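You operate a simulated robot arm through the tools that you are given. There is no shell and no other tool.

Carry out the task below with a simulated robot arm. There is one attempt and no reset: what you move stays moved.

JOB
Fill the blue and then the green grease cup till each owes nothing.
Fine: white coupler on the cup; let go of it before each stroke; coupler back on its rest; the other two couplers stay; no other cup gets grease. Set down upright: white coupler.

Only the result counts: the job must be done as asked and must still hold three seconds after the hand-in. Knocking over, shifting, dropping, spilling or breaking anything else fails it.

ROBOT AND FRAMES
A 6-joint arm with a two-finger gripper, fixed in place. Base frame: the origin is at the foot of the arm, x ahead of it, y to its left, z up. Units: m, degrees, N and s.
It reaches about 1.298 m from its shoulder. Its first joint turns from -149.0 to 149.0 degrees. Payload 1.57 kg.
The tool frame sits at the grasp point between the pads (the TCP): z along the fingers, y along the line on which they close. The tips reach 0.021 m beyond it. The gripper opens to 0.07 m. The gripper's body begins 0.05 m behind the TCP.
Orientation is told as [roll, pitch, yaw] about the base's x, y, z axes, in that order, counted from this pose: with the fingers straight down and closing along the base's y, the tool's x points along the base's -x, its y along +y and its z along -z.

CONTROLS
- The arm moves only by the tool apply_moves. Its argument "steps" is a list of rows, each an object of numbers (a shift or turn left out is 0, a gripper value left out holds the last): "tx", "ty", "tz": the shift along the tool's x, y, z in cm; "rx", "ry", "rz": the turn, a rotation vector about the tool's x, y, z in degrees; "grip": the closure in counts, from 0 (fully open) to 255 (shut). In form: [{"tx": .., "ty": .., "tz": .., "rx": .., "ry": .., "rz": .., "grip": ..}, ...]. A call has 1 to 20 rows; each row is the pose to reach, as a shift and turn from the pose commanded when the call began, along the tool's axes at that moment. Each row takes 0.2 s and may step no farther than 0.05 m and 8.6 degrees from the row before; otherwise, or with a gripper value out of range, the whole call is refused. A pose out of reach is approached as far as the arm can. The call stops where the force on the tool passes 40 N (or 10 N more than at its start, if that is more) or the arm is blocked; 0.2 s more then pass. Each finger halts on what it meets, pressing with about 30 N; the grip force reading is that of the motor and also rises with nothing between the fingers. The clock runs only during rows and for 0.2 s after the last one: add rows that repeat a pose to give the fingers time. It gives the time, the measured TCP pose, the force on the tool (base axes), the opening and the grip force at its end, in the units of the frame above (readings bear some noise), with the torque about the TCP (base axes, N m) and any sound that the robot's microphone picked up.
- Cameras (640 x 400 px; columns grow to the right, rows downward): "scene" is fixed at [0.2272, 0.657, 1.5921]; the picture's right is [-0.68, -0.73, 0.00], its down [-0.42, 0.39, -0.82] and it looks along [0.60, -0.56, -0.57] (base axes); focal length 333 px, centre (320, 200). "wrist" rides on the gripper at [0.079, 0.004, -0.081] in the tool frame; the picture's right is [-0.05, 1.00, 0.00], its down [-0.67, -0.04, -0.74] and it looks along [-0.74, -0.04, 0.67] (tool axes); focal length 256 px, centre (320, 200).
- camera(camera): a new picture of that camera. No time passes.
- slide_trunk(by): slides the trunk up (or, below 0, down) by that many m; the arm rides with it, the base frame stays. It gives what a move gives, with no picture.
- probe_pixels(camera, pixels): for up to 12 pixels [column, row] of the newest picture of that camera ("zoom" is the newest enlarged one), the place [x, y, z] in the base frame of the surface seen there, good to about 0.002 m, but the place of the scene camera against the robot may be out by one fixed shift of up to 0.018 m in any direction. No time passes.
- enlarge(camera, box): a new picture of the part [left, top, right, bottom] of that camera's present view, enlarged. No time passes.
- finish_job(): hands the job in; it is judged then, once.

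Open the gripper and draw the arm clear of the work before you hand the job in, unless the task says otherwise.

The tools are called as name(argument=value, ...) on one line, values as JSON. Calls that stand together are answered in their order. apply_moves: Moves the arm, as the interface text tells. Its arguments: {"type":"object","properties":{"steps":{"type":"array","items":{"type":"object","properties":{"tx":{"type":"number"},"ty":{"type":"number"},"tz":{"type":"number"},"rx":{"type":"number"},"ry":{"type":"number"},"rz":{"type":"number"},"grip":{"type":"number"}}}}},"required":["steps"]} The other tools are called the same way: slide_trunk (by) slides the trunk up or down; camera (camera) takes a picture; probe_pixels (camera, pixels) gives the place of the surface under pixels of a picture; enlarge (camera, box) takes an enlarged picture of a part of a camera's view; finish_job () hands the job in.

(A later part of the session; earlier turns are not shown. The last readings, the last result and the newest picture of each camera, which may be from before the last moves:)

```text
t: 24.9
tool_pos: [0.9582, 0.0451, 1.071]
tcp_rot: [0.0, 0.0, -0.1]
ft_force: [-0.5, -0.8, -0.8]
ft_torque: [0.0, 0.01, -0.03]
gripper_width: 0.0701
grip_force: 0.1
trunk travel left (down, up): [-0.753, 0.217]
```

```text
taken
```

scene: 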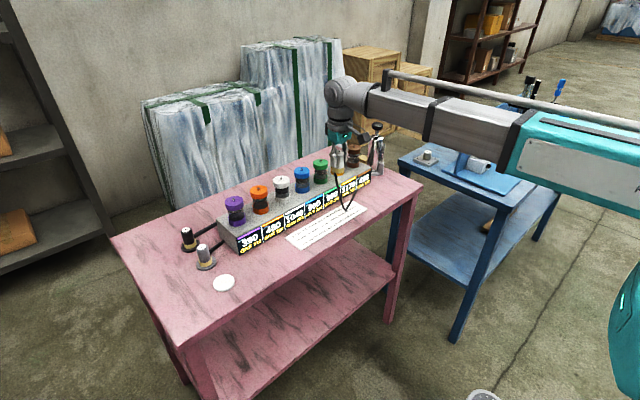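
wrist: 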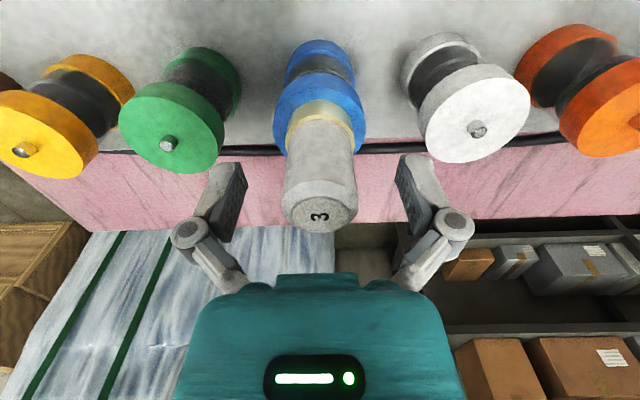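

The coupler stands by itself on the blue cup. I raise the trunk 0.10 to clear it, then travel toward the pump, staying back in x to view it.

slide_trunk(by=0.1)

apply_moves(steps=[{"tx": 2.5, "ty": -3.5}, {"tx": 5.0, "ty": -7.0}, {"tx": 7.5, "ty": -10.5}, {"tx": 10.0, "ty": -14.0}, {"tx": 12.5, "ty": -17.5}, {"tx": 13.5, "ty": -21.5}, {"tx": 13.5, "ty": -25.5}, {"tx": 13.5, "ty": -29.5}, {"tx": 13.5, "ty": -33.5}, {"tx": 13.5, "ty": -37.0}, {"tx": 13.5, "ty": -37.0}, {"tx": 13.5, "ty": -37.0}])

camera(camera="wrist")

camera(camera="scene")

```text
t: 26.2
tool_pos: [0.9584, 0.0451, 1.1719]
tcp_rot: [0.0, 0.0, 0.0]
ft_force: [-0.2, 0.2, 0.2]
ft_torque: [0.0, -0.01, 0.02]
gripper_width: 0.0701
grip_force: 0.1
trunk travel left (down, up): [-0.853, 0.117]
```

```text
t: 28.9
tool_pos: [0.8224, -0.3245, 1.171]
tcp_rot: [0.0, 0.0, 0.1]
ft_force: [-0.3, 0.0, 0.4]
ft_torque: [0.0, 0.0, -0.01]
gripper_width: 0.0699
grip_force: 0.0
trunk travel left (down, up): [-0.853, 0.117]
```

```text
taken
```

wrist: 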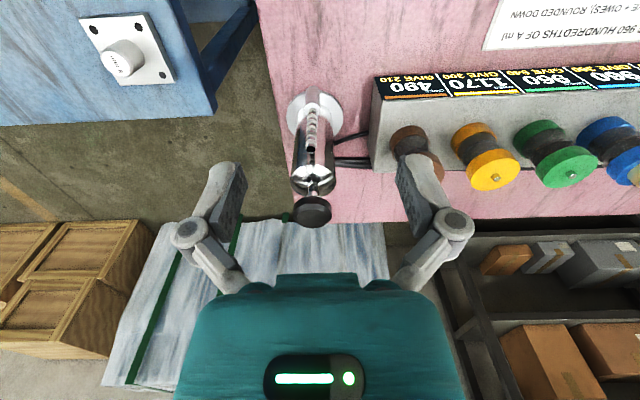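

```text
taken
```

scene: 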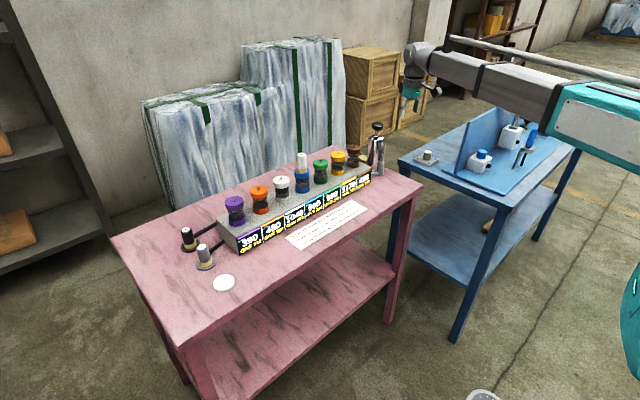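

The coupler stays upright on the blue cup at (302,165) in the scene view. The pump knob is at (312,211) in the wrist view; I enlarge and probe it.

enlarge(camera="wrist", box=[270, 80, 370, 240])

enlarge(camera="scene", box=[355, 115, 400, 185])

probe_pixels(camera="wrist", pixels=[[313, 211], [300, 213], [326, 213], [313, 222], [313, 202], [315, 190], [312, 178], [312, 150], [312, 120], [300, 115], [335, 115], [315, 98]])

```text
2.50 times, centred on (320, 160) of wrist
```

zoom: 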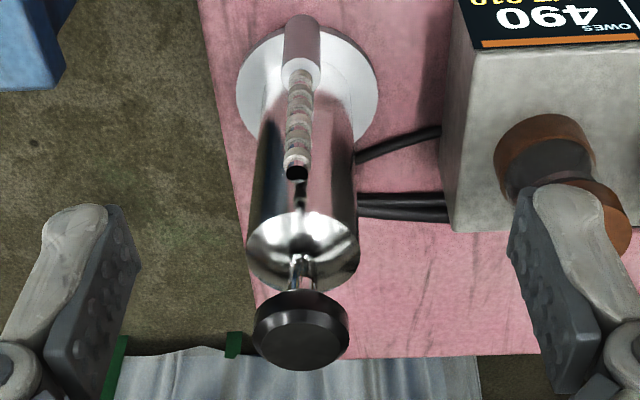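

```text
5.71 times, centred on (378, 150) of scene
```

zoom: 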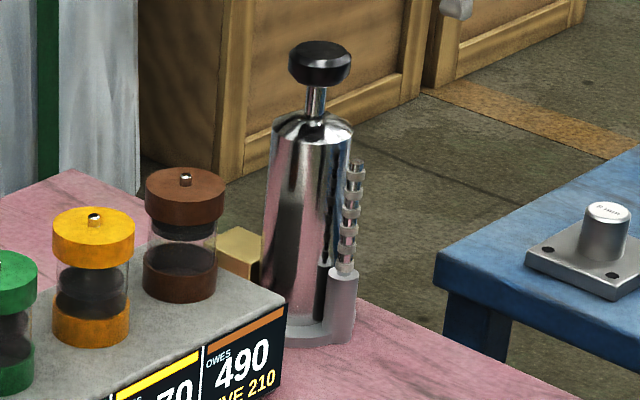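

```text
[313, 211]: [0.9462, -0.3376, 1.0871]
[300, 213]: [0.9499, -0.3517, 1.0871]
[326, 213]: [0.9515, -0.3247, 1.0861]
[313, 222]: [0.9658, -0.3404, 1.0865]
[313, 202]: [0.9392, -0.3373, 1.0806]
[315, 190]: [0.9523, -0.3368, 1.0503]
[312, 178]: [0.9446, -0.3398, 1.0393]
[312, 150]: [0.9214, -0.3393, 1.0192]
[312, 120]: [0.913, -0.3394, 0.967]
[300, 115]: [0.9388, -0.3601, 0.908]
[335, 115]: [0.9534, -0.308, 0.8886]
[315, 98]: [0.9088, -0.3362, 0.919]
```

The plunger knob's top is at z≈1.087, centred near (0.953, -0.339), with about 2.5–3 cm of shaft showing. I close the fingers to make a pusher and move over the knob.

apply_moves(steps=[{"tx": -3.0, "ty": -0.4, "grip": 255}, {"tx": -6.0, "ty": -0.8, "grip": 255}, {"tx": -9.5, "ty": -1.2, "grip": 255}, {"tx": -13.0, "ty": -1.45, "grip": 255}, {"tx": -13.0, "ty": -1.45, "grip": 255}, {"tx": -13.0, "ty": -1.45, "grip": 255}, {"tx": -13.0, "ty": -1.45, "grip": 255}])

camera(camera="wrist")

camera(camera="scene")

```text
t: 30.4
tool_pos: [0.9547, -0.3388, 1.1721]
tcp_rot: [0.0, 0.0, 0.0]
ft_force: [-0.6, -0.4, 0.1]
ft_torque: [-0.03, 0.0, -0.01]
gripper_width: 0.0001
grip_force: 28.6
trunk travel left (down, up): [-0.853, 0.117]
```

```text
taken
```

wrist: 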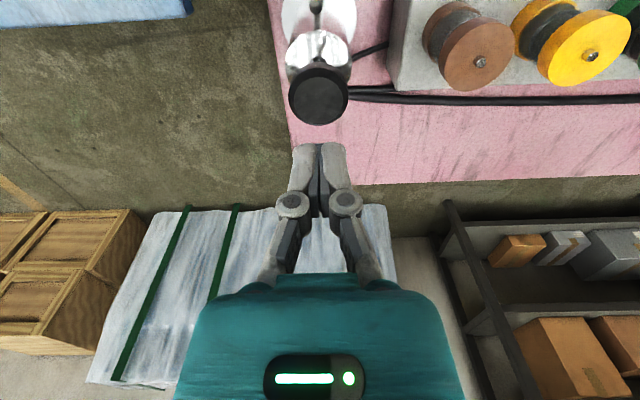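

```text
taken
```

scene: 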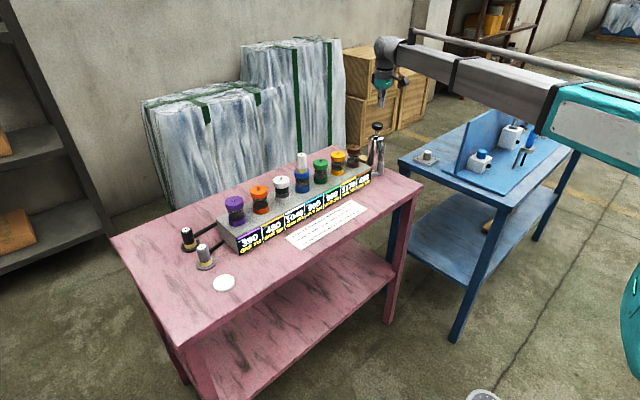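

The knob's top face is at (319,97); the tool axis at that height should fall at (320,95). I check it closer.

enlarge(camera="wrist", box=[270, 50, 370, 140])

probe_pixels(camera="wrist", pixels=[[319, 97], [319, 85], [319, 110], [305, 97], [333, 97], [318, 60], [318, 45]])

```text
4.44 times, centred on (320, 95) of wrist
```

zoom: 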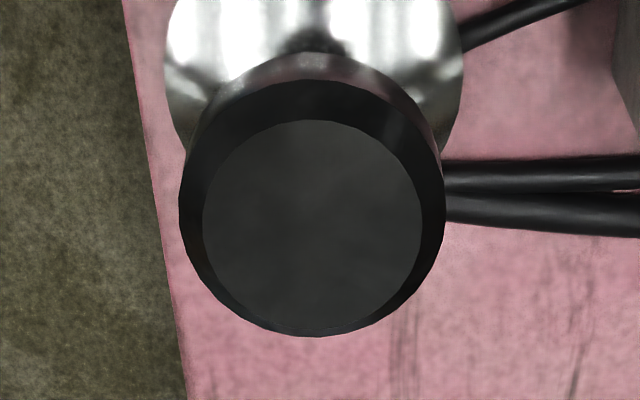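

```text
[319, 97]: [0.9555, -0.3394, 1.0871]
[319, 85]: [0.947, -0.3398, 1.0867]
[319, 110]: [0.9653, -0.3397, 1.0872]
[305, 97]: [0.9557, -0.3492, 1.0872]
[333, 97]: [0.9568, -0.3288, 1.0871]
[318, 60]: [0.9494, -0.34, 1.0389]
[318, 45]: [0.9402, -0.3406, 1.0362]
```

The knob's flat-top centre is about 4 mm farther in x and 1 mm in -y than the tool axis. I correct that and lower to 5 mm above the knob.

apply_moves(steps=[{"tx": -0.43, "ty": -0.11}, {"tx": -0.43, "ty": -0.11}, {"tx": -0.43, "ty": -0.11}])

slide_trunk(by=-0.057)

camera(camera="wrist")

enlarge(camera="scene", box=[345, 85, 415, 185])

```text
t: 31.2
tool_pos: [0.9579, -0.3403, 1.1715]
tcp_rot: [0.0, 0.0, 0.0]
ft_force: [0.2, -0.3, 0.1]
ft_torque: [-0.01, 0.02, 0.01]
gripper_width: 0.0
grip_force: 28.5
trunk travel left (down, up): [-0.853, 0.117]
```

```text
t: 32.2
tool_pos: [0.9576, -0.3406, 1.1144]
tcp_rot: [0.0, -0.1, -0.1]
ft_force: [0.5, 0.1, 0.0]
ft_torque: [-0.01, 0.0, 0.01]
gripper_width: 0.0
grip_force: 28.6
trunk travel left (down, up): [-0.796, 0.174]
```

```text
taken
```

wrist: 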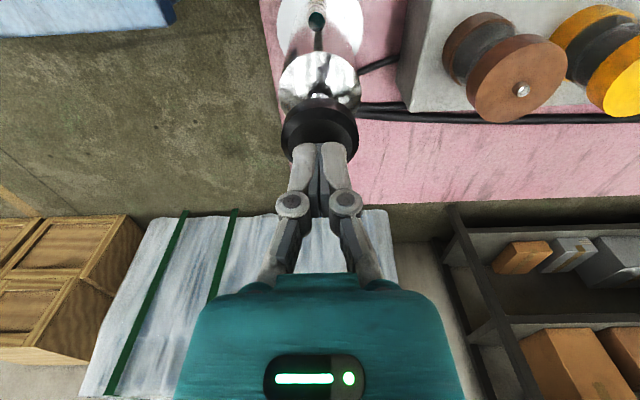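

```text
4.00 times, centred on (380, 135) of scene
```

zoom: 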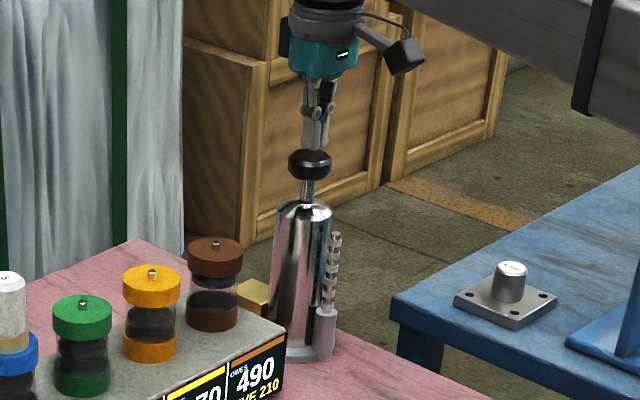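

The closed tips are centred just above the knob. The coupler has been let go, so I press one full stroke with a single downward slide (it stops on force when bottomed).

slide_trunk(by=-0.04)

camera(camera="scene")

enlarge(camera="scene", box=[345, 85, 415, 185])

```text
t: 32.9
tool_pos: [0.9562, -0.3403, 1.0827]
tcp_rot: [-0.1, -0.6, 0.0]
ft_force: [0.4, 0.8, 41.2]
ft_torque: [0.03, 0.08, -0.09]
gripper_width: 0.0061
grip_force: 29.2
trunk travel left (down, up): [-0.76, 0.21]
heard: click
stopped: the force on the tool passed its limit at 57 N (the readings are from after the stop); the commanded pose is now the measured one
```

```text
taken
```

scene: 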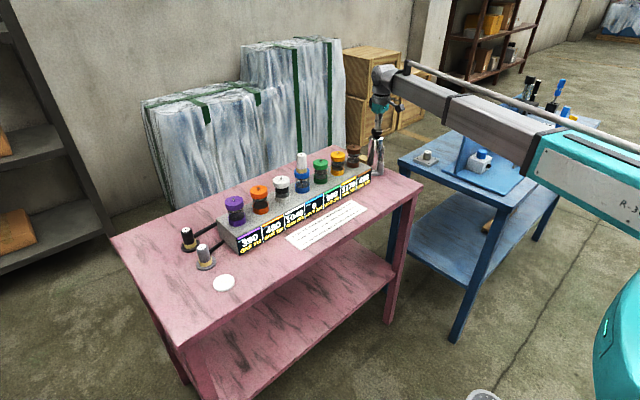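

```text
4.00 times, centred on (380, 135) of scene
```

zoom: 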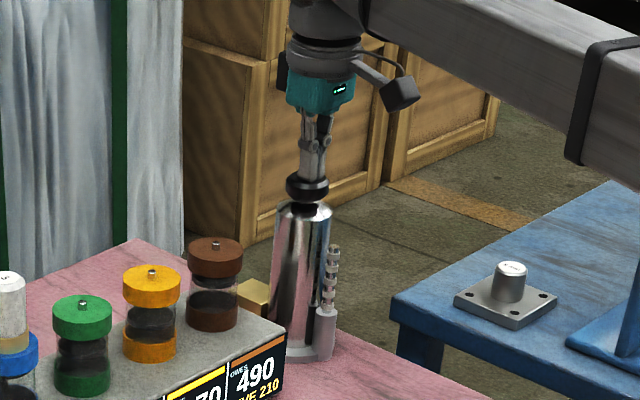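

A click was heard and the knob bottomed; the blue label now looks short. I raise off the knob and check the labels.

slide_trunk(by=0.06)

enlarge(camera="scene", box=[345, 85, 415, 185])

enlarge(camera="scene", box=[230, 140, 390, 260])

```text
t: 33.9
tool_pos: [0.9604, -0.3413, 1.1396]
tcp_rot: [-0.2, -0.5, 0.0]
ft_force: [0.4, -0.1, -0.1]
ft_torque: [-0.01, 0.0, 0.0]
gripper_width: 0.0
grip_force: 28.3
trunk travel left (down, up): [-0.82, 0.15]
```

```text
4.00 times, centred on (380, 135) of scene
```

zoom: 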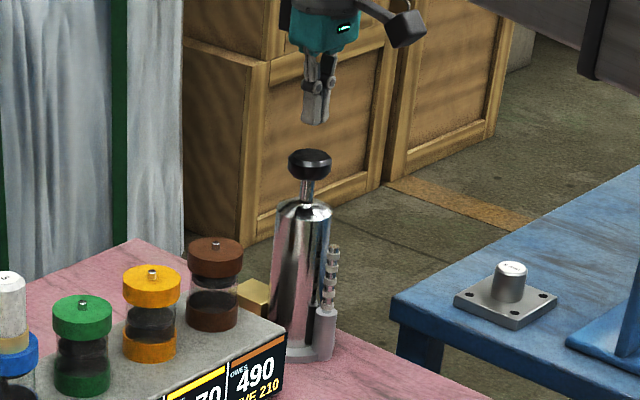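

```text
3.33 times, centred on (310, 200) of scene
```

zoom: 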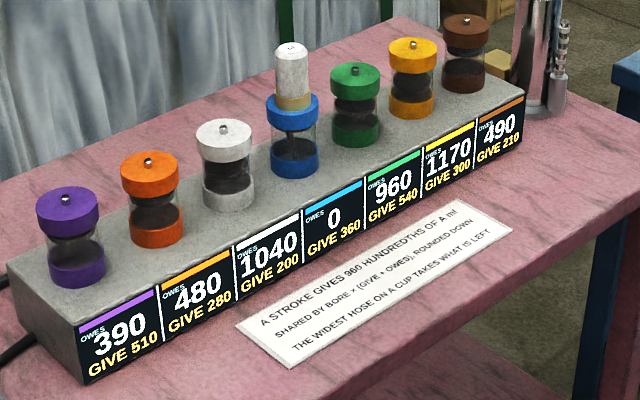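

Blue now owes 0, everything else is unchanged, and the knob sprang back. I raise the trunk, correct the half-degree tilt the push left, open the fingers and return above the white coupler.

slide_trunk(by=0.035)

apply_moves(steps=[{"ry": 0.5, "rx": -0.15, "grip": 0}, {"ry": 0.5, "rx": -0.15, "ty": 3.0}, {"ry": 0.5, "rx": -0.15, "ty": 7.0}, {"ry": 0.5, "rx": -0.15, "ty": 11.0}, {"ry": 0.5, "rx": -0.15, "ty": 15.0}, {"ry": 0.5, "rx": -0.15, "ty": 19.0}, {"ry": 0.5, "rx": -0.15, "ty": 23.0}, {"ry": 0.5, "rx": -0.15, "ty": 27.0}, {"ry": 0.5, "rx": -0.15, "ty": 31.0}, {"ry": 0.5, "rx": -0.15, "ty": 35.0}, {"ry": 0.5, "rx": -0.15, "ty": 38.6}, {"ry": 0.5, "rx": -0.15, "ty": 38.6}, {"ry": 0.5, "rx": -0.15, "ty": 38.6}])

camera(camera="wrist")

```text
t: 34.7
tool_pos: [0.9596, -0.3414, 1.174]
tcp_rot: [-0.2, -0.4, 0.0]
ft_force: [1.2, 0.4, -0.5]
ft_torque: [-0.01, -0.02, 0.01]
gripper_width: 0.0
grip_force: 28.4
trunk travel left (down, up): [-0.855, 0.115]
```

```text
t: 37.5
tool_pos: [0.9605, 0.0456, 1.1735]
tcp_rot: [0.0, 0.1, -0.1]
ft_force: [-0.4, 0.2, -0.4]
ft_torque: [0.01, -0.01, -0.02]
gripper_width: 0.07
grip_force: 0.1
trunk travel left (down, up): [-0.855, 0.115]
```

```text
taken
```

wrist: 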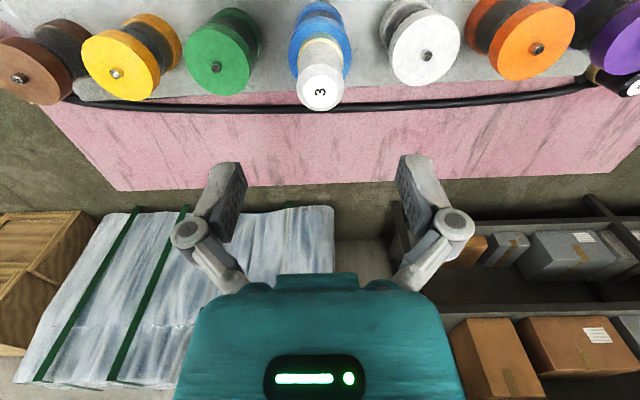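

The coupler is at (320,89), nearly under the tool. I enlarge to measure the residual offset (tool axis at that height should be at row ≈96).

enlarge(camera="wrist", box=[280, 60, 360, 120])

probe_pixels(camera="wrist", pixels=[[320, 89], [320, 80], [320, 100], [308, 90], [332, 90], [216, 67], [427, 55]])

```text
6.67 times, centred on (320, 90) of wrist
```

zoom: 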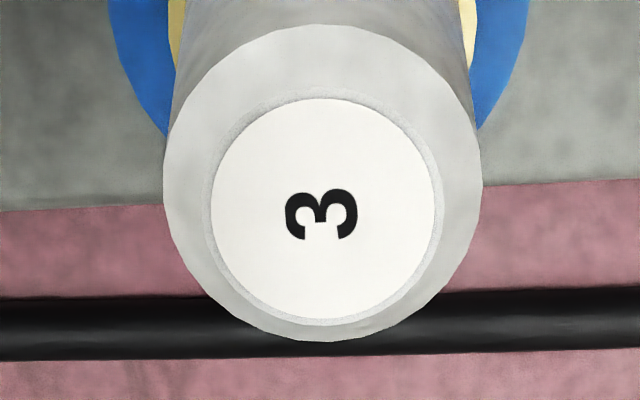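

```text
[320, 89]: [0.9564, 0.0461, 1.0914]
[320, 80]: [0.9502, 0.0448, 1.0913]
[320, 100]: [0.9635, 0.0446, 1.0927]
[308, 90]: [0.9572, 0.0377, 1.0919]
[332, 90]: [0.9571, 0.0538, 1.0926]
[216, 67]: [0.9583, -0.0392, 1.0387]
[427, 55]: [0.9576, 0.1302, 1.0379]
```

The coupler axis is ~3 mm nearer in x than the TCP. I shift by that and descend in two stages to the earlier grip height (TCP 1.0725).

apply_moves(steps=[{"tx": 0.3, "ty": 0.03}, {"tx": 0.3, "ty": 0.03}, {"tx": 0.3, "ty": 0.03}])

slide_trunk(by=-0.06)

camera(camera="wrist")

```text
t: 38.3
tool_pos: [0.9573, 0.0454, 1.1728]
tcp_rot: [0.0, 0.1, 0.1]
ft_force: [-0.3, 0.3, 0.0]
ft_torque: [0.02, 0.0, 0.0]
gripper_width: 0.07
grip_force: 0.1
trunk travel left (down, up): [-0.855, 0.115]
```

```text
t: 39.3
tool_pos: [0.9562, 0.0459, 1.1142]
tcp_rot: [0.0, 0.0, 0.0]
ft_force: [0.7, 0.4, 0.5]
ft_torque: [0.0, 0.02, -0.01]
gripper_width: 0.07
grip_force: 0.1
trunk travel left (down, up): [-0.795, 0.175]
```

```text
taken
```

wrist: 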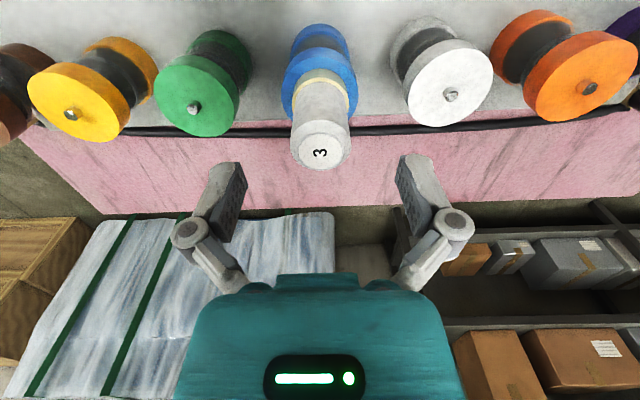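

The coupler is centred between the open fingers at column 321. I continue down 0.041 to the grip height.

slide_trunk(by=-0.041)

camera(camera="wrist")

```text
t: 40.2
tool_pos: [0.9567, 0.0458, 1.0727]
tcp_rot: [0.0, 0.1, -0.1]
ft_force: [-0.5, -0.6, 0.5]
ft_torque: [-0.03, 0.03, -0.01]
gripper_width: 0.0697
grip_force: 0.0
trunk travel left (down, up): [-0.754, 0.216]
```

```text
taken
```

wrist: 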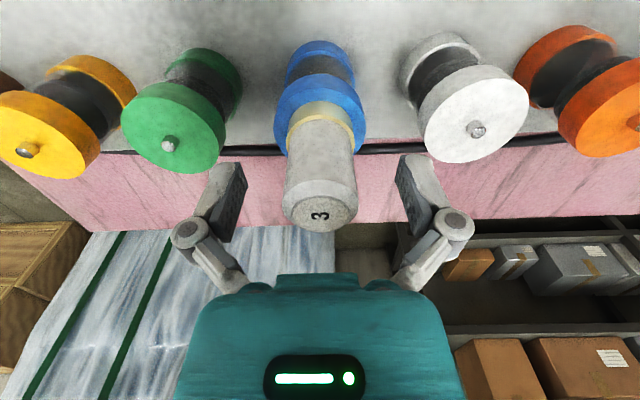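

The view matches the one right after release ("3" at (319,215)), so the relative grip is the same. I close on the coupler.

apply_moves(steps=[{"grip": 100}, {"grip": 120}, {"grip": 140}, {"grip": 160}, {"grip": 180}, {"grip": 200}, {"grip": 200}, {"grip": 200}])

slide_trunk(by=0.01)

enlarge(camera="scene", box=[270, 120, 340, 200])

```text
t: 42.0
tool_pos: [0.9569, 0.0457, 1.0728]
tcp_rot: [0.1, 0.2, 0.0]
ft_force: [1.0, 0.0, 2.2]
ft_torque: [0.01, -0.03, 0.01]
gripper_width: 0.0311
grip_force: 29.8
trunk travel left (down, up): [-0.754, 0.216]
```

```text
t: 42.5
tool_pos: [0.9575, 0.0451, 1.0822]
tcp_rot: [0.0, 0.1, 0.0]
ft_force: [1.1, 0.4, -2.0]
ft_torque: [-0.03, 0.01, 0.0]
gripper_width: 0.0314
grip_force: 30.0
trunk travel left (down, up): [-0.764, 0.206]
```

```text
5.00 times, centred on (305, 160) of scene
```

zoom: 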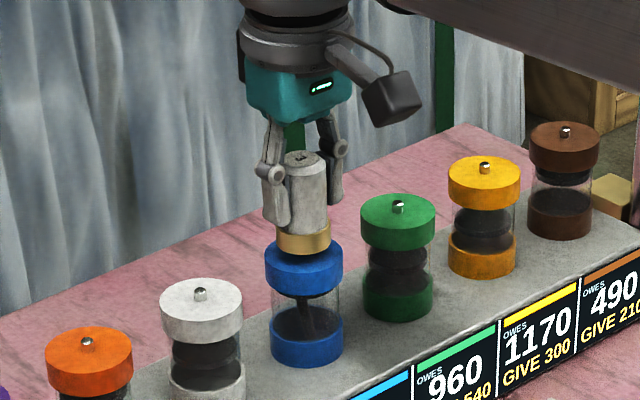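

The coupler is off the blue cup, whose fill shows a little bar inside. I raise to 1.137 and shift 8.5 cm in -y to the green cup.

slide_trunk(by=0.055)

apply_moves(steps=[{"ty": -3.0}, {"ty": -6.0}, {"ty": -8.5}, {"ty": -8.5}, {"ty": -8.5}])

camera(camera="wrist")

enlarge(camera="wrist", box=[270, 50, 370, 130])

enlarge(camera="scene", box=[230, 100, 390, 230])

```text
t: 43.5
tool_pos: [0.9571, 0.0454, 1.1374]
tcp_rot: [0.0, 0.1, 0.0]
ft_force: [-0.5, 0.5, -2.1]
ft_torque: [0.02, 0.02, 0.0]
gripper_width: 0.0314
grip_force: 30.3
trunk travel left (down, up): [-0.819, 0.151]
```

```text
t: 44.7
tool_pos: [0.9562, -0.0401, 1.1376]
tcp_rot: [0.1, 0.1, 0.0]
ft_force: [0.4, -0.2, -2.2]
ft_torque: [0.0, 0.03, 0.0]
gripper_width: 0.0313
grip_force: 30.0
trunk travel left (down, up): [-0.819, 0.151]
```

```text
taken
```

wrist: 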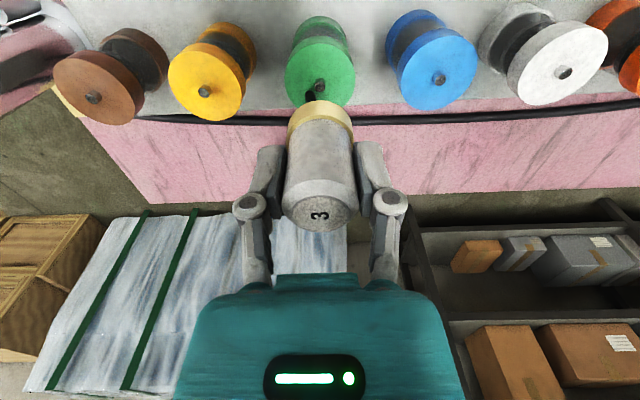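

```text
5.00 times, centred on (320, 90) of wrist
```

zoom: 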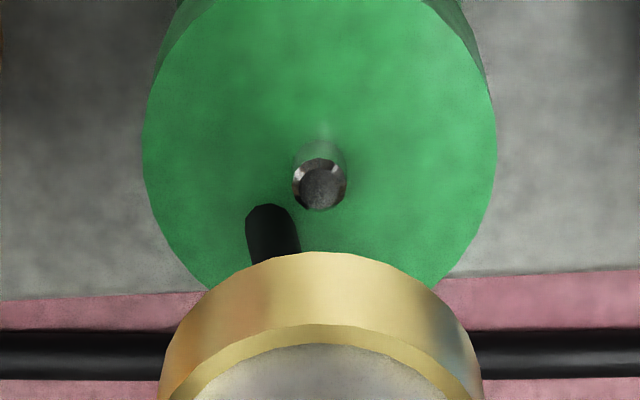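

```text
3.08 times, centred on (310, 165) of scene
```

zoom: 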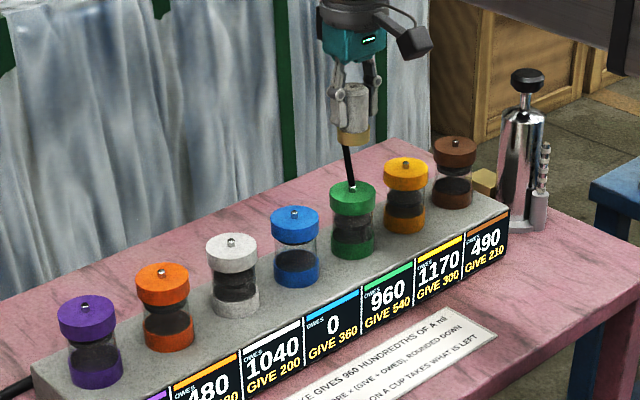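

The green nipple is at zoom (321,186), column-centred; compared with the blue seating it is about 1.4 mm farther in +x. I nudge +x 1.4 mm and lower to just above it.

apply_moves(steps=[{"tx": -0.14}, {"tx": -0.14}, {"tx": -0.14}])

slide_trunk(by=-0.05)

enlarge(camera="wrist", box=[260, 50, 380, 150])

enlarge(camera="scene", box=[305, 130, 340, 170])

```text
t: 45.5
tool_pos: [0.958, -0.0401, 1.1377]
tcp_rot: [0.1, 0.1, 0.0]
ft_force: [0.7, 0.2, -1.9]
ft_torque: [0.0, -0.04, -0.03]
gripper_width: 0.0313
grip_force: 30.4
trunk travel left (down, up): [-0.819, 0.151]
```

```text
t: 46.4
tool_pos: [0.9602, -0.0389, 1.0883]
tcp_rot: [0.0, 0.1, 0.0]
ft_force: [-0.5, -0.5, -2.7]
ft_torque: [0.01, -0.01, 0.02]
gripper_width: 0.0315
grip_force: 30.0
trunk travel left (down, up): [-0.769, 0.201]
```

```text
4.00 times, centred on (320, 100) of wrist
```

zoom: 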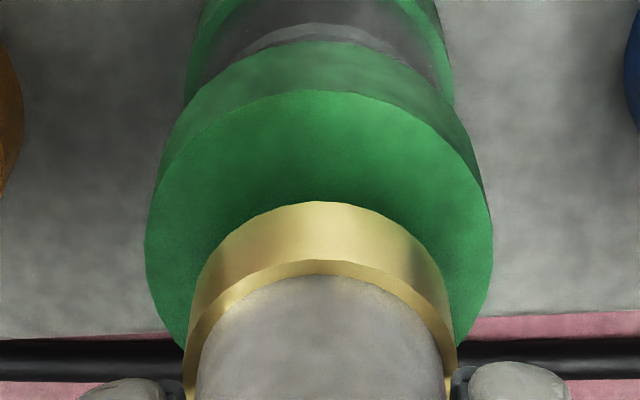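

```text
10.00 times, centred on (322, 150) of scene
```

zoom: 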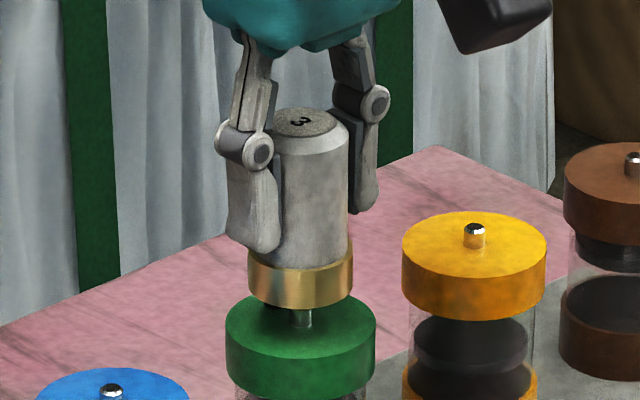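

Relative alignment equals that at the blue cup (disc edge to collar apex 110 px vs 109). I lower in small steps as before.

slide_trunk(by=-0.007)

slide_trunk(by=-0.004)

slide_trunk(by=-0.003)

```text
t: 47.0
tool_pos: [0.9578, -0.039, 1.0799]
tcp_rot: [0.1, 0.1, 0.0]
ft_force: [0.4, 0.2, -3.1]
ft_torque: [-0.01, -0.02, -0.02]
gripper_width: 0.0313
grip_force: 29.8
trunk travel left (down, up): [-0.762, 0.208]
```

```text
t: 47.5
tool_pos: [0.9589, -0.0389, 1.0769]
tcp_rot: [0.0, 0.1, -0.1]
ft_force: [1.1, -0.5, -2.2]
ft_torque: [0.0, -0.02, 0.04]
gripper_width: 0.0312
grip_force: 29.8
trunk travel left (down, up): [-0.758, 0.212]
```

```text
t: 48.0
tool_pos: [0.9584, -0.0393, 1.0745]
tcp_rot: [0.0, 0.0, 0.0]
ft_force: [0.4, 0.7, -1.5]
ft_torque: [0.0, 0.02, 0.01]
gripper_width: 0.0316
grip_force: 29.9
trunk travel left (down, up): [-0.755, 0.215]
```

No obstruction so far; two more millimetres should bring it onto the green cup top.

slide_trunk(by=-0.002)

slide_trunk(by=-0.001)

enlarge(camera="scene", box=[305, 130, 340, 170])

```text
t: 48.5
tool_pos: [0.9586, -0.0387, 1.0726]
tcp_rot: [0.0, -0.1, 0.0]
ft_force: [6.0, -0.3, 15.4]
ft_torque: [-0.02, -0.06, 0.02]
gripper_width: 0.0314
grip_force: 30.4
trunk travel left (down, up): [-0.753, 0.217]
```

```text
t: 49.1
tool_pos: [0.9572, -0.0388, 1.0712]
tcp_rot: [0.0, 0.0, 0.0]
ft_force: [10.0, -0.3, 23.2]
ft_torque: [0.0, -0.2, 0.05]
gripper_width: 0.0313
grip_force: 30.2
trunk travel left (down, up): [-0.752, 0.218]
```

```text
10.00 times, centred on (322, 150) of scene
```

zoom: 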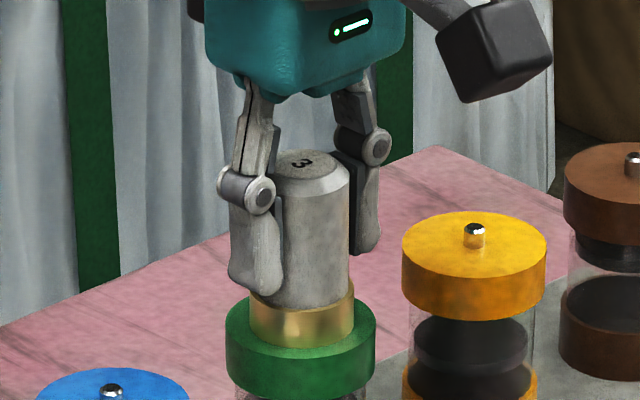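

The coupler is seated flush on the green cup with 23 N. I relieve 1.5 mm of pressing and open the gripper.

slide_trunk(by=0.0015)

apply_moves(steps=[{"grip": 180}, {"grip": 140}, {"grip": 100}, {"grip": 50}, {"grip": 0}, {"grip": 0}, {"grip": 0}, {"grip": 0}])

camera(camera="wrist")

enlarge(camera="scene", box=[305, 130, 340, 170])

```text
t: 49.6
tool_pos: [0.9569, -0.0396, 1.0729]
tcp_rot: [0.0, 0.2, 0.0]
ft_force: [0.3, -0.1, 3.8]
ft_torque: [0.01, -0.1, -0.01]
gripper_width: 0.0313
grip_force: 29.6
trunk travel left (down, up): [-0.754, 0.216]
```

```text
t: 51.4
tool_pos: [0.9592, -0.0395, 1.0726]
tcp_rot: [-0.1, 0.1, 0.0]
ft_force: [0.5, 0.5, 0.4]
ft_torque: [-0.01, -0.01, 0.0]
gripper_width: 0.07
grip_force: 0.1
trunk travel left (down, up): [-0.754, 0.216]
```

```text
taken
```

wrist: 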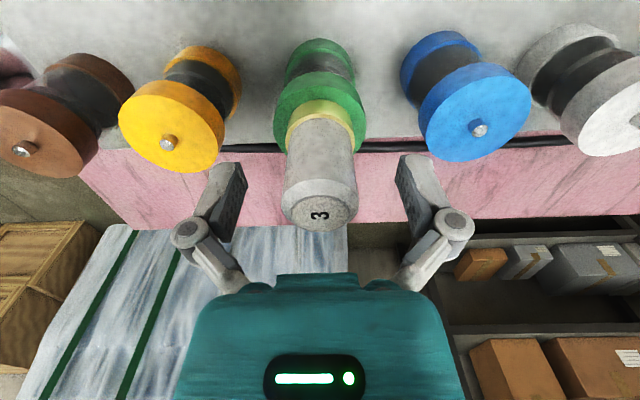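

```text
10.00 times, centred on (322, 150) of scene
```

zoom: 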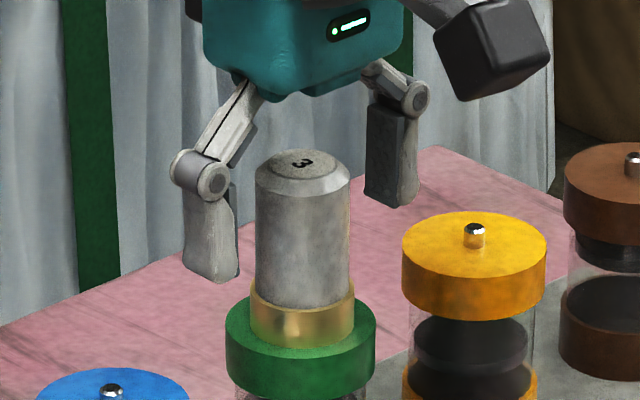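

The coupler stands released on the green cup. I raise 0.10 and travel along y to the pump knob, closing the fingers on the way.

slide_trunk(by=0.1)

apply_moves(steps=[{"ty": -4.0}, {"ty": -8.0}, {"ty": -12.0}, {"ty": -16.0}, {"ty": -20.0, "grip": 255}, {"ty": -24.0, "grip": 255}, {"ty": -28.0, "grip": 255}, {"ty": -30.05, "grip": 255}, {"ty": -30.05, "grip": 255}, {"ty": -30.05, "grip": 255}, {"ty": -30.05, "grip": 255}])

enlarge(camera="wrist", box=[270, 50, 370, 140])

enlarge(camera="scene", box=[230, 90, 410, 230])

```text
t: 52.7
tool_pos: [0.9588, -0.0398, 1.172]
tcp_rot: [0.0, 0.1, 0.0]
ft_force: [-0.1, -0.2, -0.1]
ft_torque: [-0.01, 0.01, -0.02]
gripper_width: 0.07
grip_force: 0.1
trunk travel left (down, up): [-0.854, 0.116]
```

```text
t: 55.1
tool_pos: [0.9576, -0.3419, 1.1721]
tcp_rot: [0.0, 0.1, 0.0]
ft_force: [0.1, -0.7, 0.1]
ft_torque: [0.0, 0.0, 0.01]
gripper_width: 0.0
grip_force: 28.6
trunk travel left (down, up): [-0.854, 0.116]
```

```text
4.44 times, centred on (320, 95) of wrist
```

zoom: 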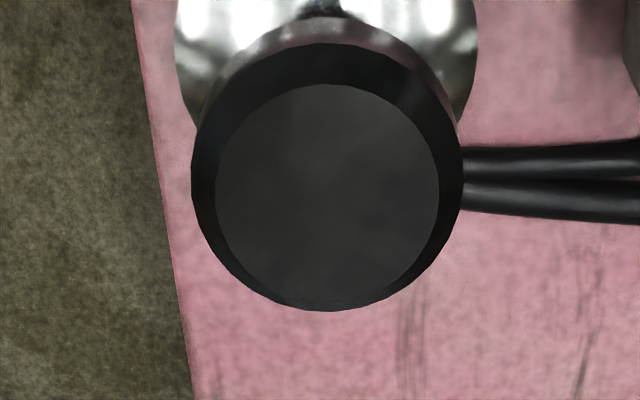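

```text
2.86 times, centred on (320, 160) of scene
```

zoom: 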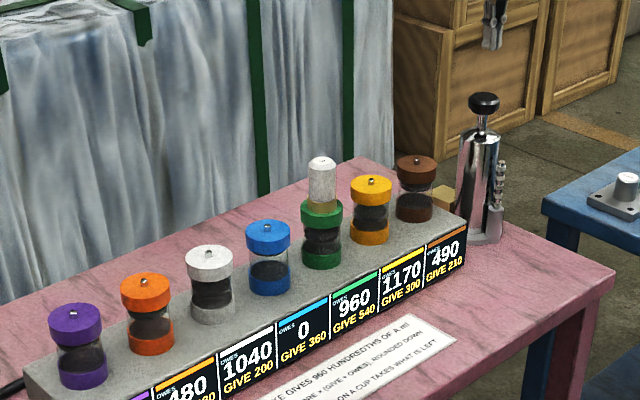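

The knob is within ~1 mm of the tool axis, the coupler sits on green with label still 960. I trim 1 mm, lower to just above the knob, and check once more.

apply_moves(steps=[{"tx": 0.1, "ty": 0.1}, {"tx": 0.1, "ty": 0.1}, {"tx": 0.1, "ty": 0.1}])

slide_trunk(by=-0.057)

enlarge(camera="scene", box=[345, 85, 415, 185])

camera(camera="wrist")

```text
t: 55.9
tool_pos: [0.9576, -0.3395, 1.1716]
tcp_rot: [0.1, 0.0, 0.0]
ft_force: [1.0, -0.9, 0.7]
ft_torque: [-0.03, 0.02, -0.02]
gripper_width: 0.0001
grip_force: 28.7
trunk travel left (down, up): [-0.854, 0.116]
```

```text
t: 56.9
tool_pos: [0.9554, -0.3399, 1.1164]
tcp_rot: [0.0, 0.0, 0.0]
ft_force: [-1.0, 0.4, 0.7]
ft_torque: [-0.05, -0.01, -0.02]
gripper_width: 0.0
grip_force: 28.7
trunk travel left (down, up): [-0.797, 0.173]
```

```text
4.00 times, centred on (380, 135) of scene
```

zoom: 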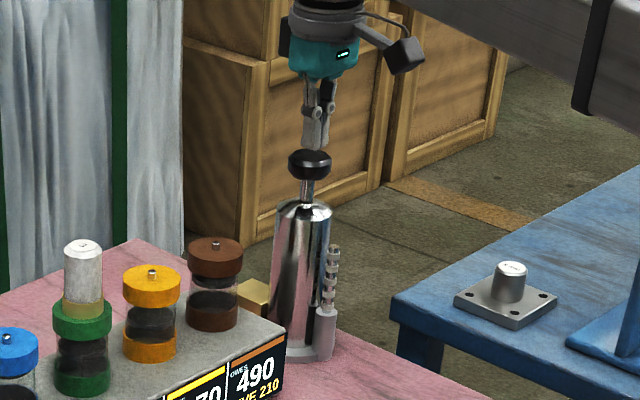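

```text
taken
```

wrist: 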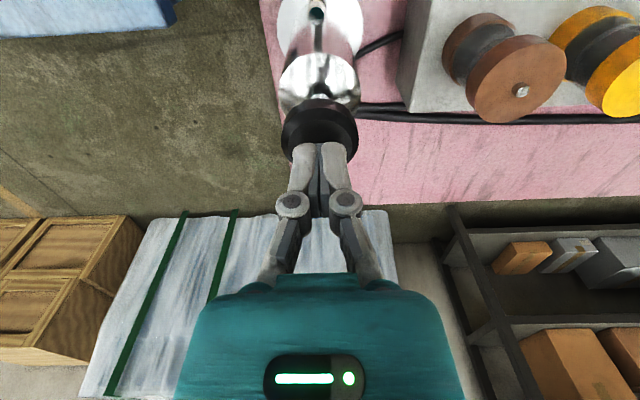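

The setup is the same as for the first stroke. With the coupler released on green, I press one full stroke.

slide_trunk(by=-0.04)

slide_trunk(by=0.09)

enlarge(camera="scene", box=[230, 140, 390, 260])

camera(camera="scene")

```text
t: 57.6
tool_pos: [0.9568, -0.3391, 1.0825]
tcp_rot: [-0.2, -0.6, 0.0]
ft_force: [0.2, 1.5, 42.2]
ft_torque: [0.03, 0.1, -0.1]
gripper_width: 0.0059
grip_force: 28.9
trunk travel left (down, up): [-0.76, 0.21]
heard: click
stopped: the force on the tool passed its limit at 58 N (the readings are from after the stop); the commanded pose is now the measured one
```

```text
t: 58.8
tool_pos: [0.9594, -0.3411, 1.1679]
tcp_rot: [-0.2, -0.2, -0.1]
ft_force: [-0.2, -0.1, 0.1]
ft_torque: [-0.02, 0.0, 0.03]
gripper_width: 0.0001
grip_force: 28.7
trunk travel left (down, up): [-0.85, 0.12]
```

```text
3.33 times, centred on (310, 200) of scene
```

zoom: 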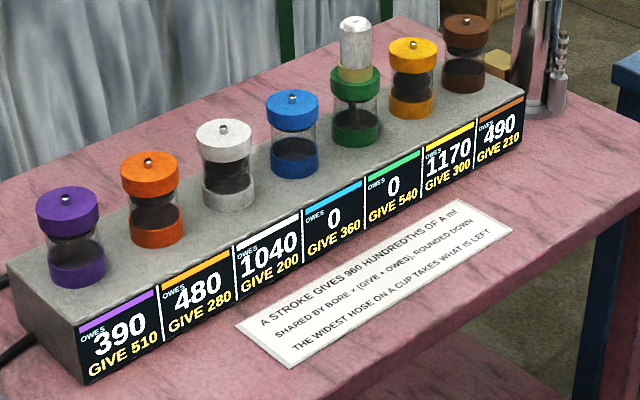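

```text
taken
```

scene: 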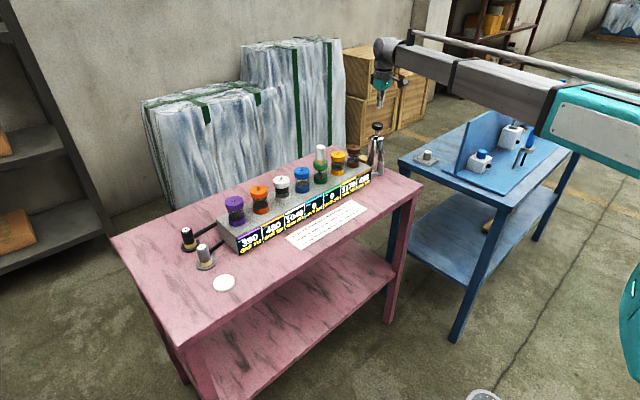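

Both blue and green now owe 0 and the other cups are unchanged. I go back over the green cup, correcting the small tilt and opening the fingers.

apply_moves(steps=[{"ry": 0.4, "rx": -0.15, "grip": 0}, {"ry": 0.4, "rx": -0.15, "ty": 3.0}, {"ry": 0.4, "rx": -0.15, "ty": 7.0}, {"ry": 0.4, "rx": -0.15, "ty": 11.0}, {"ry": 0.4, "rx": -0.15, "ty": 15.0}, {"ry": 0.4, "rx": -0.15, "ty": 19.0}, {"ry": 0.4, "rx": -0.15, "ty": 23.0}, {"ry": 0.4, "rx": -0.15, "ty": 27.0}, {"ry": 0.4, "rx": -0.15, "ty": 30.0}, {"ry": 0.4, "rx": -0.15, "ty": 30.0}, {"ry": 0.4, "rx": -0.15, "ty": 30.0}])

camera(camera="wrist")

enlarge(camera="wrist", box=[280, 60, 360, 120])

probe_pixels(camera="wrist", pixels=[[320, 89], [320, 80], [320, 100], [310, 90], [330, 90]])

```text
t: 61.2
tool_pos: [0.9606, -0.041, 1.1691]
tcp_rot: [0.0, 0.1, 0.1]
ft_force: [0.2, 0.0, -0.2]
ft_torque: [-0.02, -0.03, 0.0]
gripper_width: 0.0703
grip_force: 0.1
trunk travel left (down, up): [-0.85, 0.12]
```

```text
taken
```

wrist: 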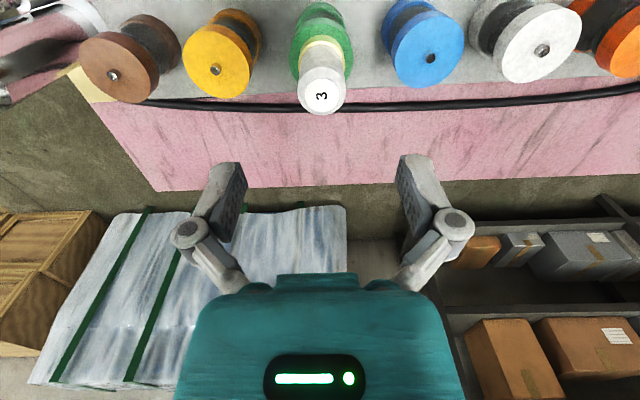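

```text
6.67 times, centred on (320, 90) of wrist
```

zoom: 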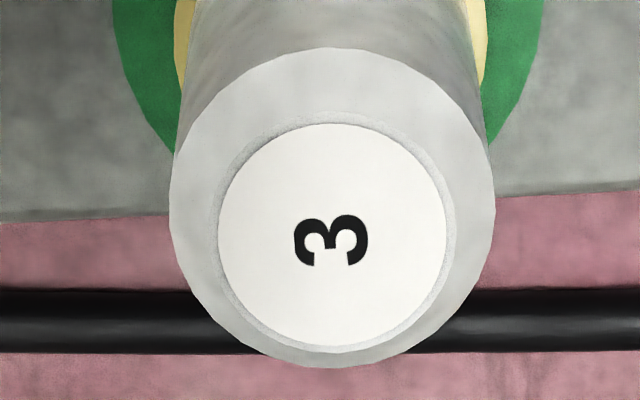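

```text
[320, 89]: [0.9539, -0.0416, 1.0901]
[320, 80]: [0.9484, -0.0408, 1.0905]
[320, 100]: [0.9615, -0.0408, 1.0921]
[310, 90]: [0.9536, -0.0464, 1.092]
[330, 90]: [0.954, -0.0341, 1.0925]
```

The coupler axis is ~2.5 mm nearer in x and 1 mm in +y. I correct, descend in two stages and verify before closing.

apply_moves(steps=[{"tx": 0.25, "ty": 0.11}, {"tx": 0.25, "ty": 0.11}, {"tx": 0.25, "ty": 0.11}])

slide_trunk(by=-0.055)

camera(camera="wrist")

```text
t: 62.0
tool_pos: [0.9578, -0.0385, 1.168]
tcp_rot: [0.0, 0.1, 0.0]
ft_force: [-0.6, 0.7, 0.2]
ft_torque: [-0.01, -0.04, 0.01]
gripper_width: 0.0698
grip_force: 0.0
trunk travel left (down, up): [-0.85, 0.12]
```

```text
t: 63.0
tool_pos: [0.9569, -0.0406, 1.1128]
tcp_rot: [0.0, 0.1, 0.1]
ft_force: [-0.7, 0.9, -0.3]
ft_torque: [-0.03, 0.01, 0.02]
gripper_width: 0.0699
grip_force: 0.0
trunk travel left (down, up): [-0.795, 0.175]
```

```text
taken
```

wrist: 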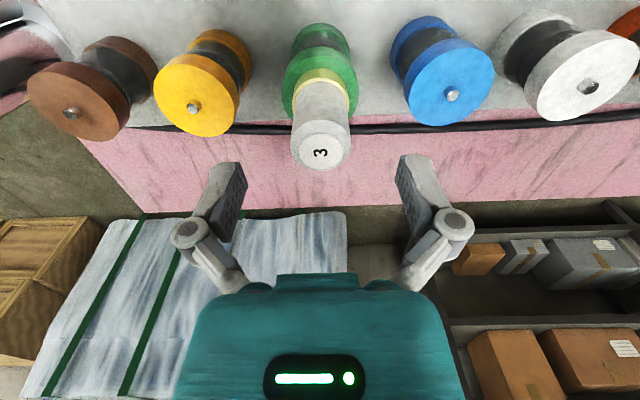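

The coupler is centred ("3" at (320,152)). I go down the remaining 0.041 and close.

slide_trunk(by=-0.041)

camera(camera="wrist")

apply_moves(steps=[{"grip": 100}, {"grip": 120}, {"grip": 140}, {"grip": 160}, {"grip": 180}, {"grip": 200}, {"grip": 200}, {"grip": 200}])

slide_trunk(by=0.012)

enlarge(camera="scene", box=[305, 130, 340, 170])

```text
t: 63.8
tool_pos: [0.9574, -0.0403, 1.0729]
tcp_rot: [0.0, 0.1, 0.1]
ft_force: [-0.5, 0.3, 0.1]
ft_torque: [-0.02, -0.01, 0.01]
gripper_width: 0.0701
grip_force: 0.1
trunk travel left (down, up): [-0.754, 0.216]
```

```text
taken
```

wrist: 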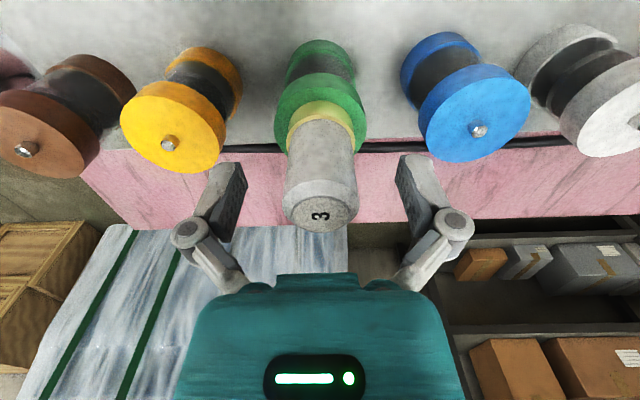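

```text
t: 65.6
tool_pos: [0.9581, -0.0398, 1.0725]
tcp_rot: [0.1, 0.1, -0.1]
ft_force: [1.4, 1.2, 1.9]
ft_torque: [0.04, 0.0, 0.0]
gripper_width: 0.0311
grip_force: 30.2
trunk travel left (down, up): [-0.754, 0.216]
```

```text
t: 66.2
tool_pos: [0.9588, -0.0398, 1.0842]
tcp_rot: [0.0, 0.1, 0.0]
ft_force: [0.0, 0.7, -3.0]
ft_torque: [-0.02, -0.02, 0.01]
gripper_width: 0.0314
grip_force: 30.0
trunk travel left (down, up): [-0.766, 0.204]
```

```text
10.00 times, centred on (322, 150) of scene
```

zoom: 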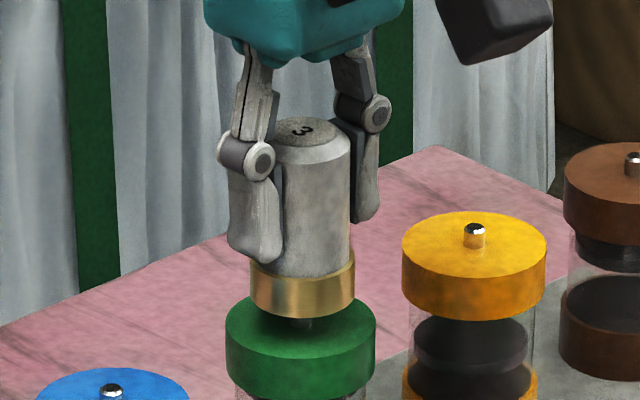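

The coupler is in hand and clear of the green nipple. I raise to 1.139 and carry it back over its rest at (0.838, 0.428).

slide_trunk(by=0.055)

apply_moves(steps=[{"tx": 1.0, "ty": 3.9}, {"tx": 2.0, "ty": 7.8}, {"tx": 3.0, "ty": 11.7}, {"tx": 4.0, "ty": 15.6}, {"tx": 5.0, "ty": 19.5}, {"tx": 6.0, "ty": 23.4}, {"tx": 7.0, "ty": 27.3}, {"tx": 8.0, "ty": 31.2}, {"tx": 9.0, "ty": 35.1}, {"tx": 10.0, "ty": 39.0}, {"tx": 11.0, "ty": 42.9}, {"tx": 12.0, "ty": 46.75}, {"tx": 12.0, "ty": 46.75}, {"tx": 12.0, "ty": 46.75}])

camera(camera="wrist")

camera(camera="scene")

```text
t: 67.2
tool_pos: [0.9585, -0.0406, 1.1393]
tcp_rot: [0.0, 0.1, -0.1]
ft_force: [-0.5, -0.6, -2.5]
ft_torque: [-0.01, -0.02, 0.02]
gripper_width: 0.0318
grip_force: 29.7
trunk travel left (down, up): [-0.821, 0.149]
```

```text
t: 70.2
tool_pos: [0.8373, 0.4277, 1.139]
tcp_rot: [-0.1, 0.1, 0.1]
ft_force: [0.5, -0.5, -2.6]
ft_torque: [0.01, -0.01, 0.0]
gripper_width: 0.0315
grip_force: 30.3
trunk travel left (down, up): [-0.821, 0.149]
```

```text
taken
```

wrist: 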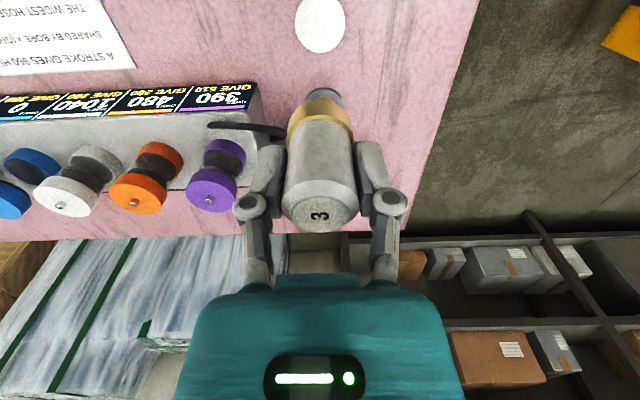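

```text
taken
```

scene: 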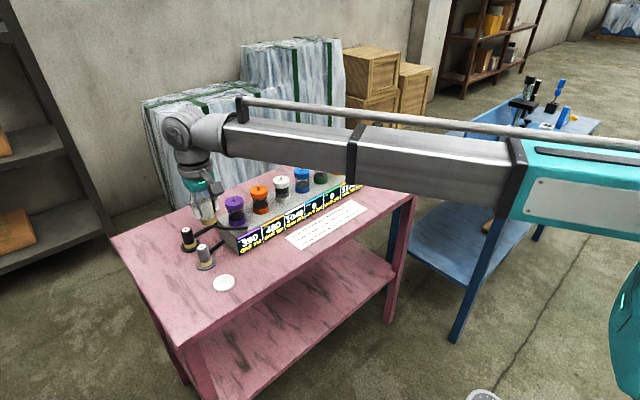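

I compare the rest disc's place in the same enlarged window as right after the first lift (then left edge 155, right 480, bottom 338).

enlarge(camera="wrist", box=[270, 0, 370, 60])

enlarge(camera="wrist", box=[270, 90, 370, 240])

probe_pixels(camera="wrist", pixels=[[320, 25], [298, 24], [343, 24], [320, 48], [320, 150], [320, 106], [320, 218]])

```text
6.40 times, centred on (320, 30) of wrist
```

zoom: 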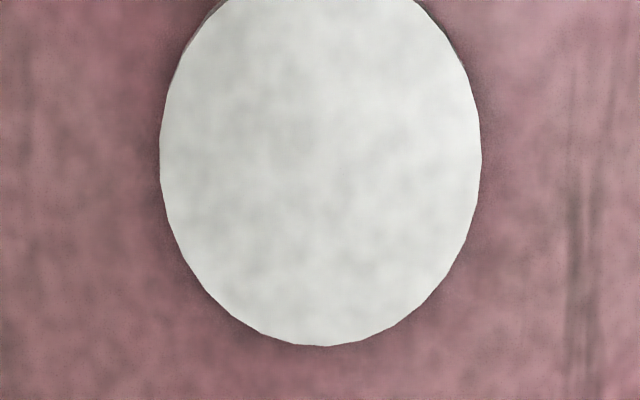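

```text
2.67 times, centred on (320, 165) of wrist
```

zoom: 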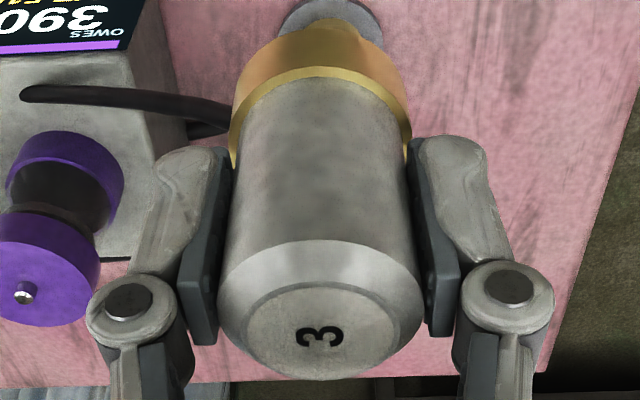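

```text
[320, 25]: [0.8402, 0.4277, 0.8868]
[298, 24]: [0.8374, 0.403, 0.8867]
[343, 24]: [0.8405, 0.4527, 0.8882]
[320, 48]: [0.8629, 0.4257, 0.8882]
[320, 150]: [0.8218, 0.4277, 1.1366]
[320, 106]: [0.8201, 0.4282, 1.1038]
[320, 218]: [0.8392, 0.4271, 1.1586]
```

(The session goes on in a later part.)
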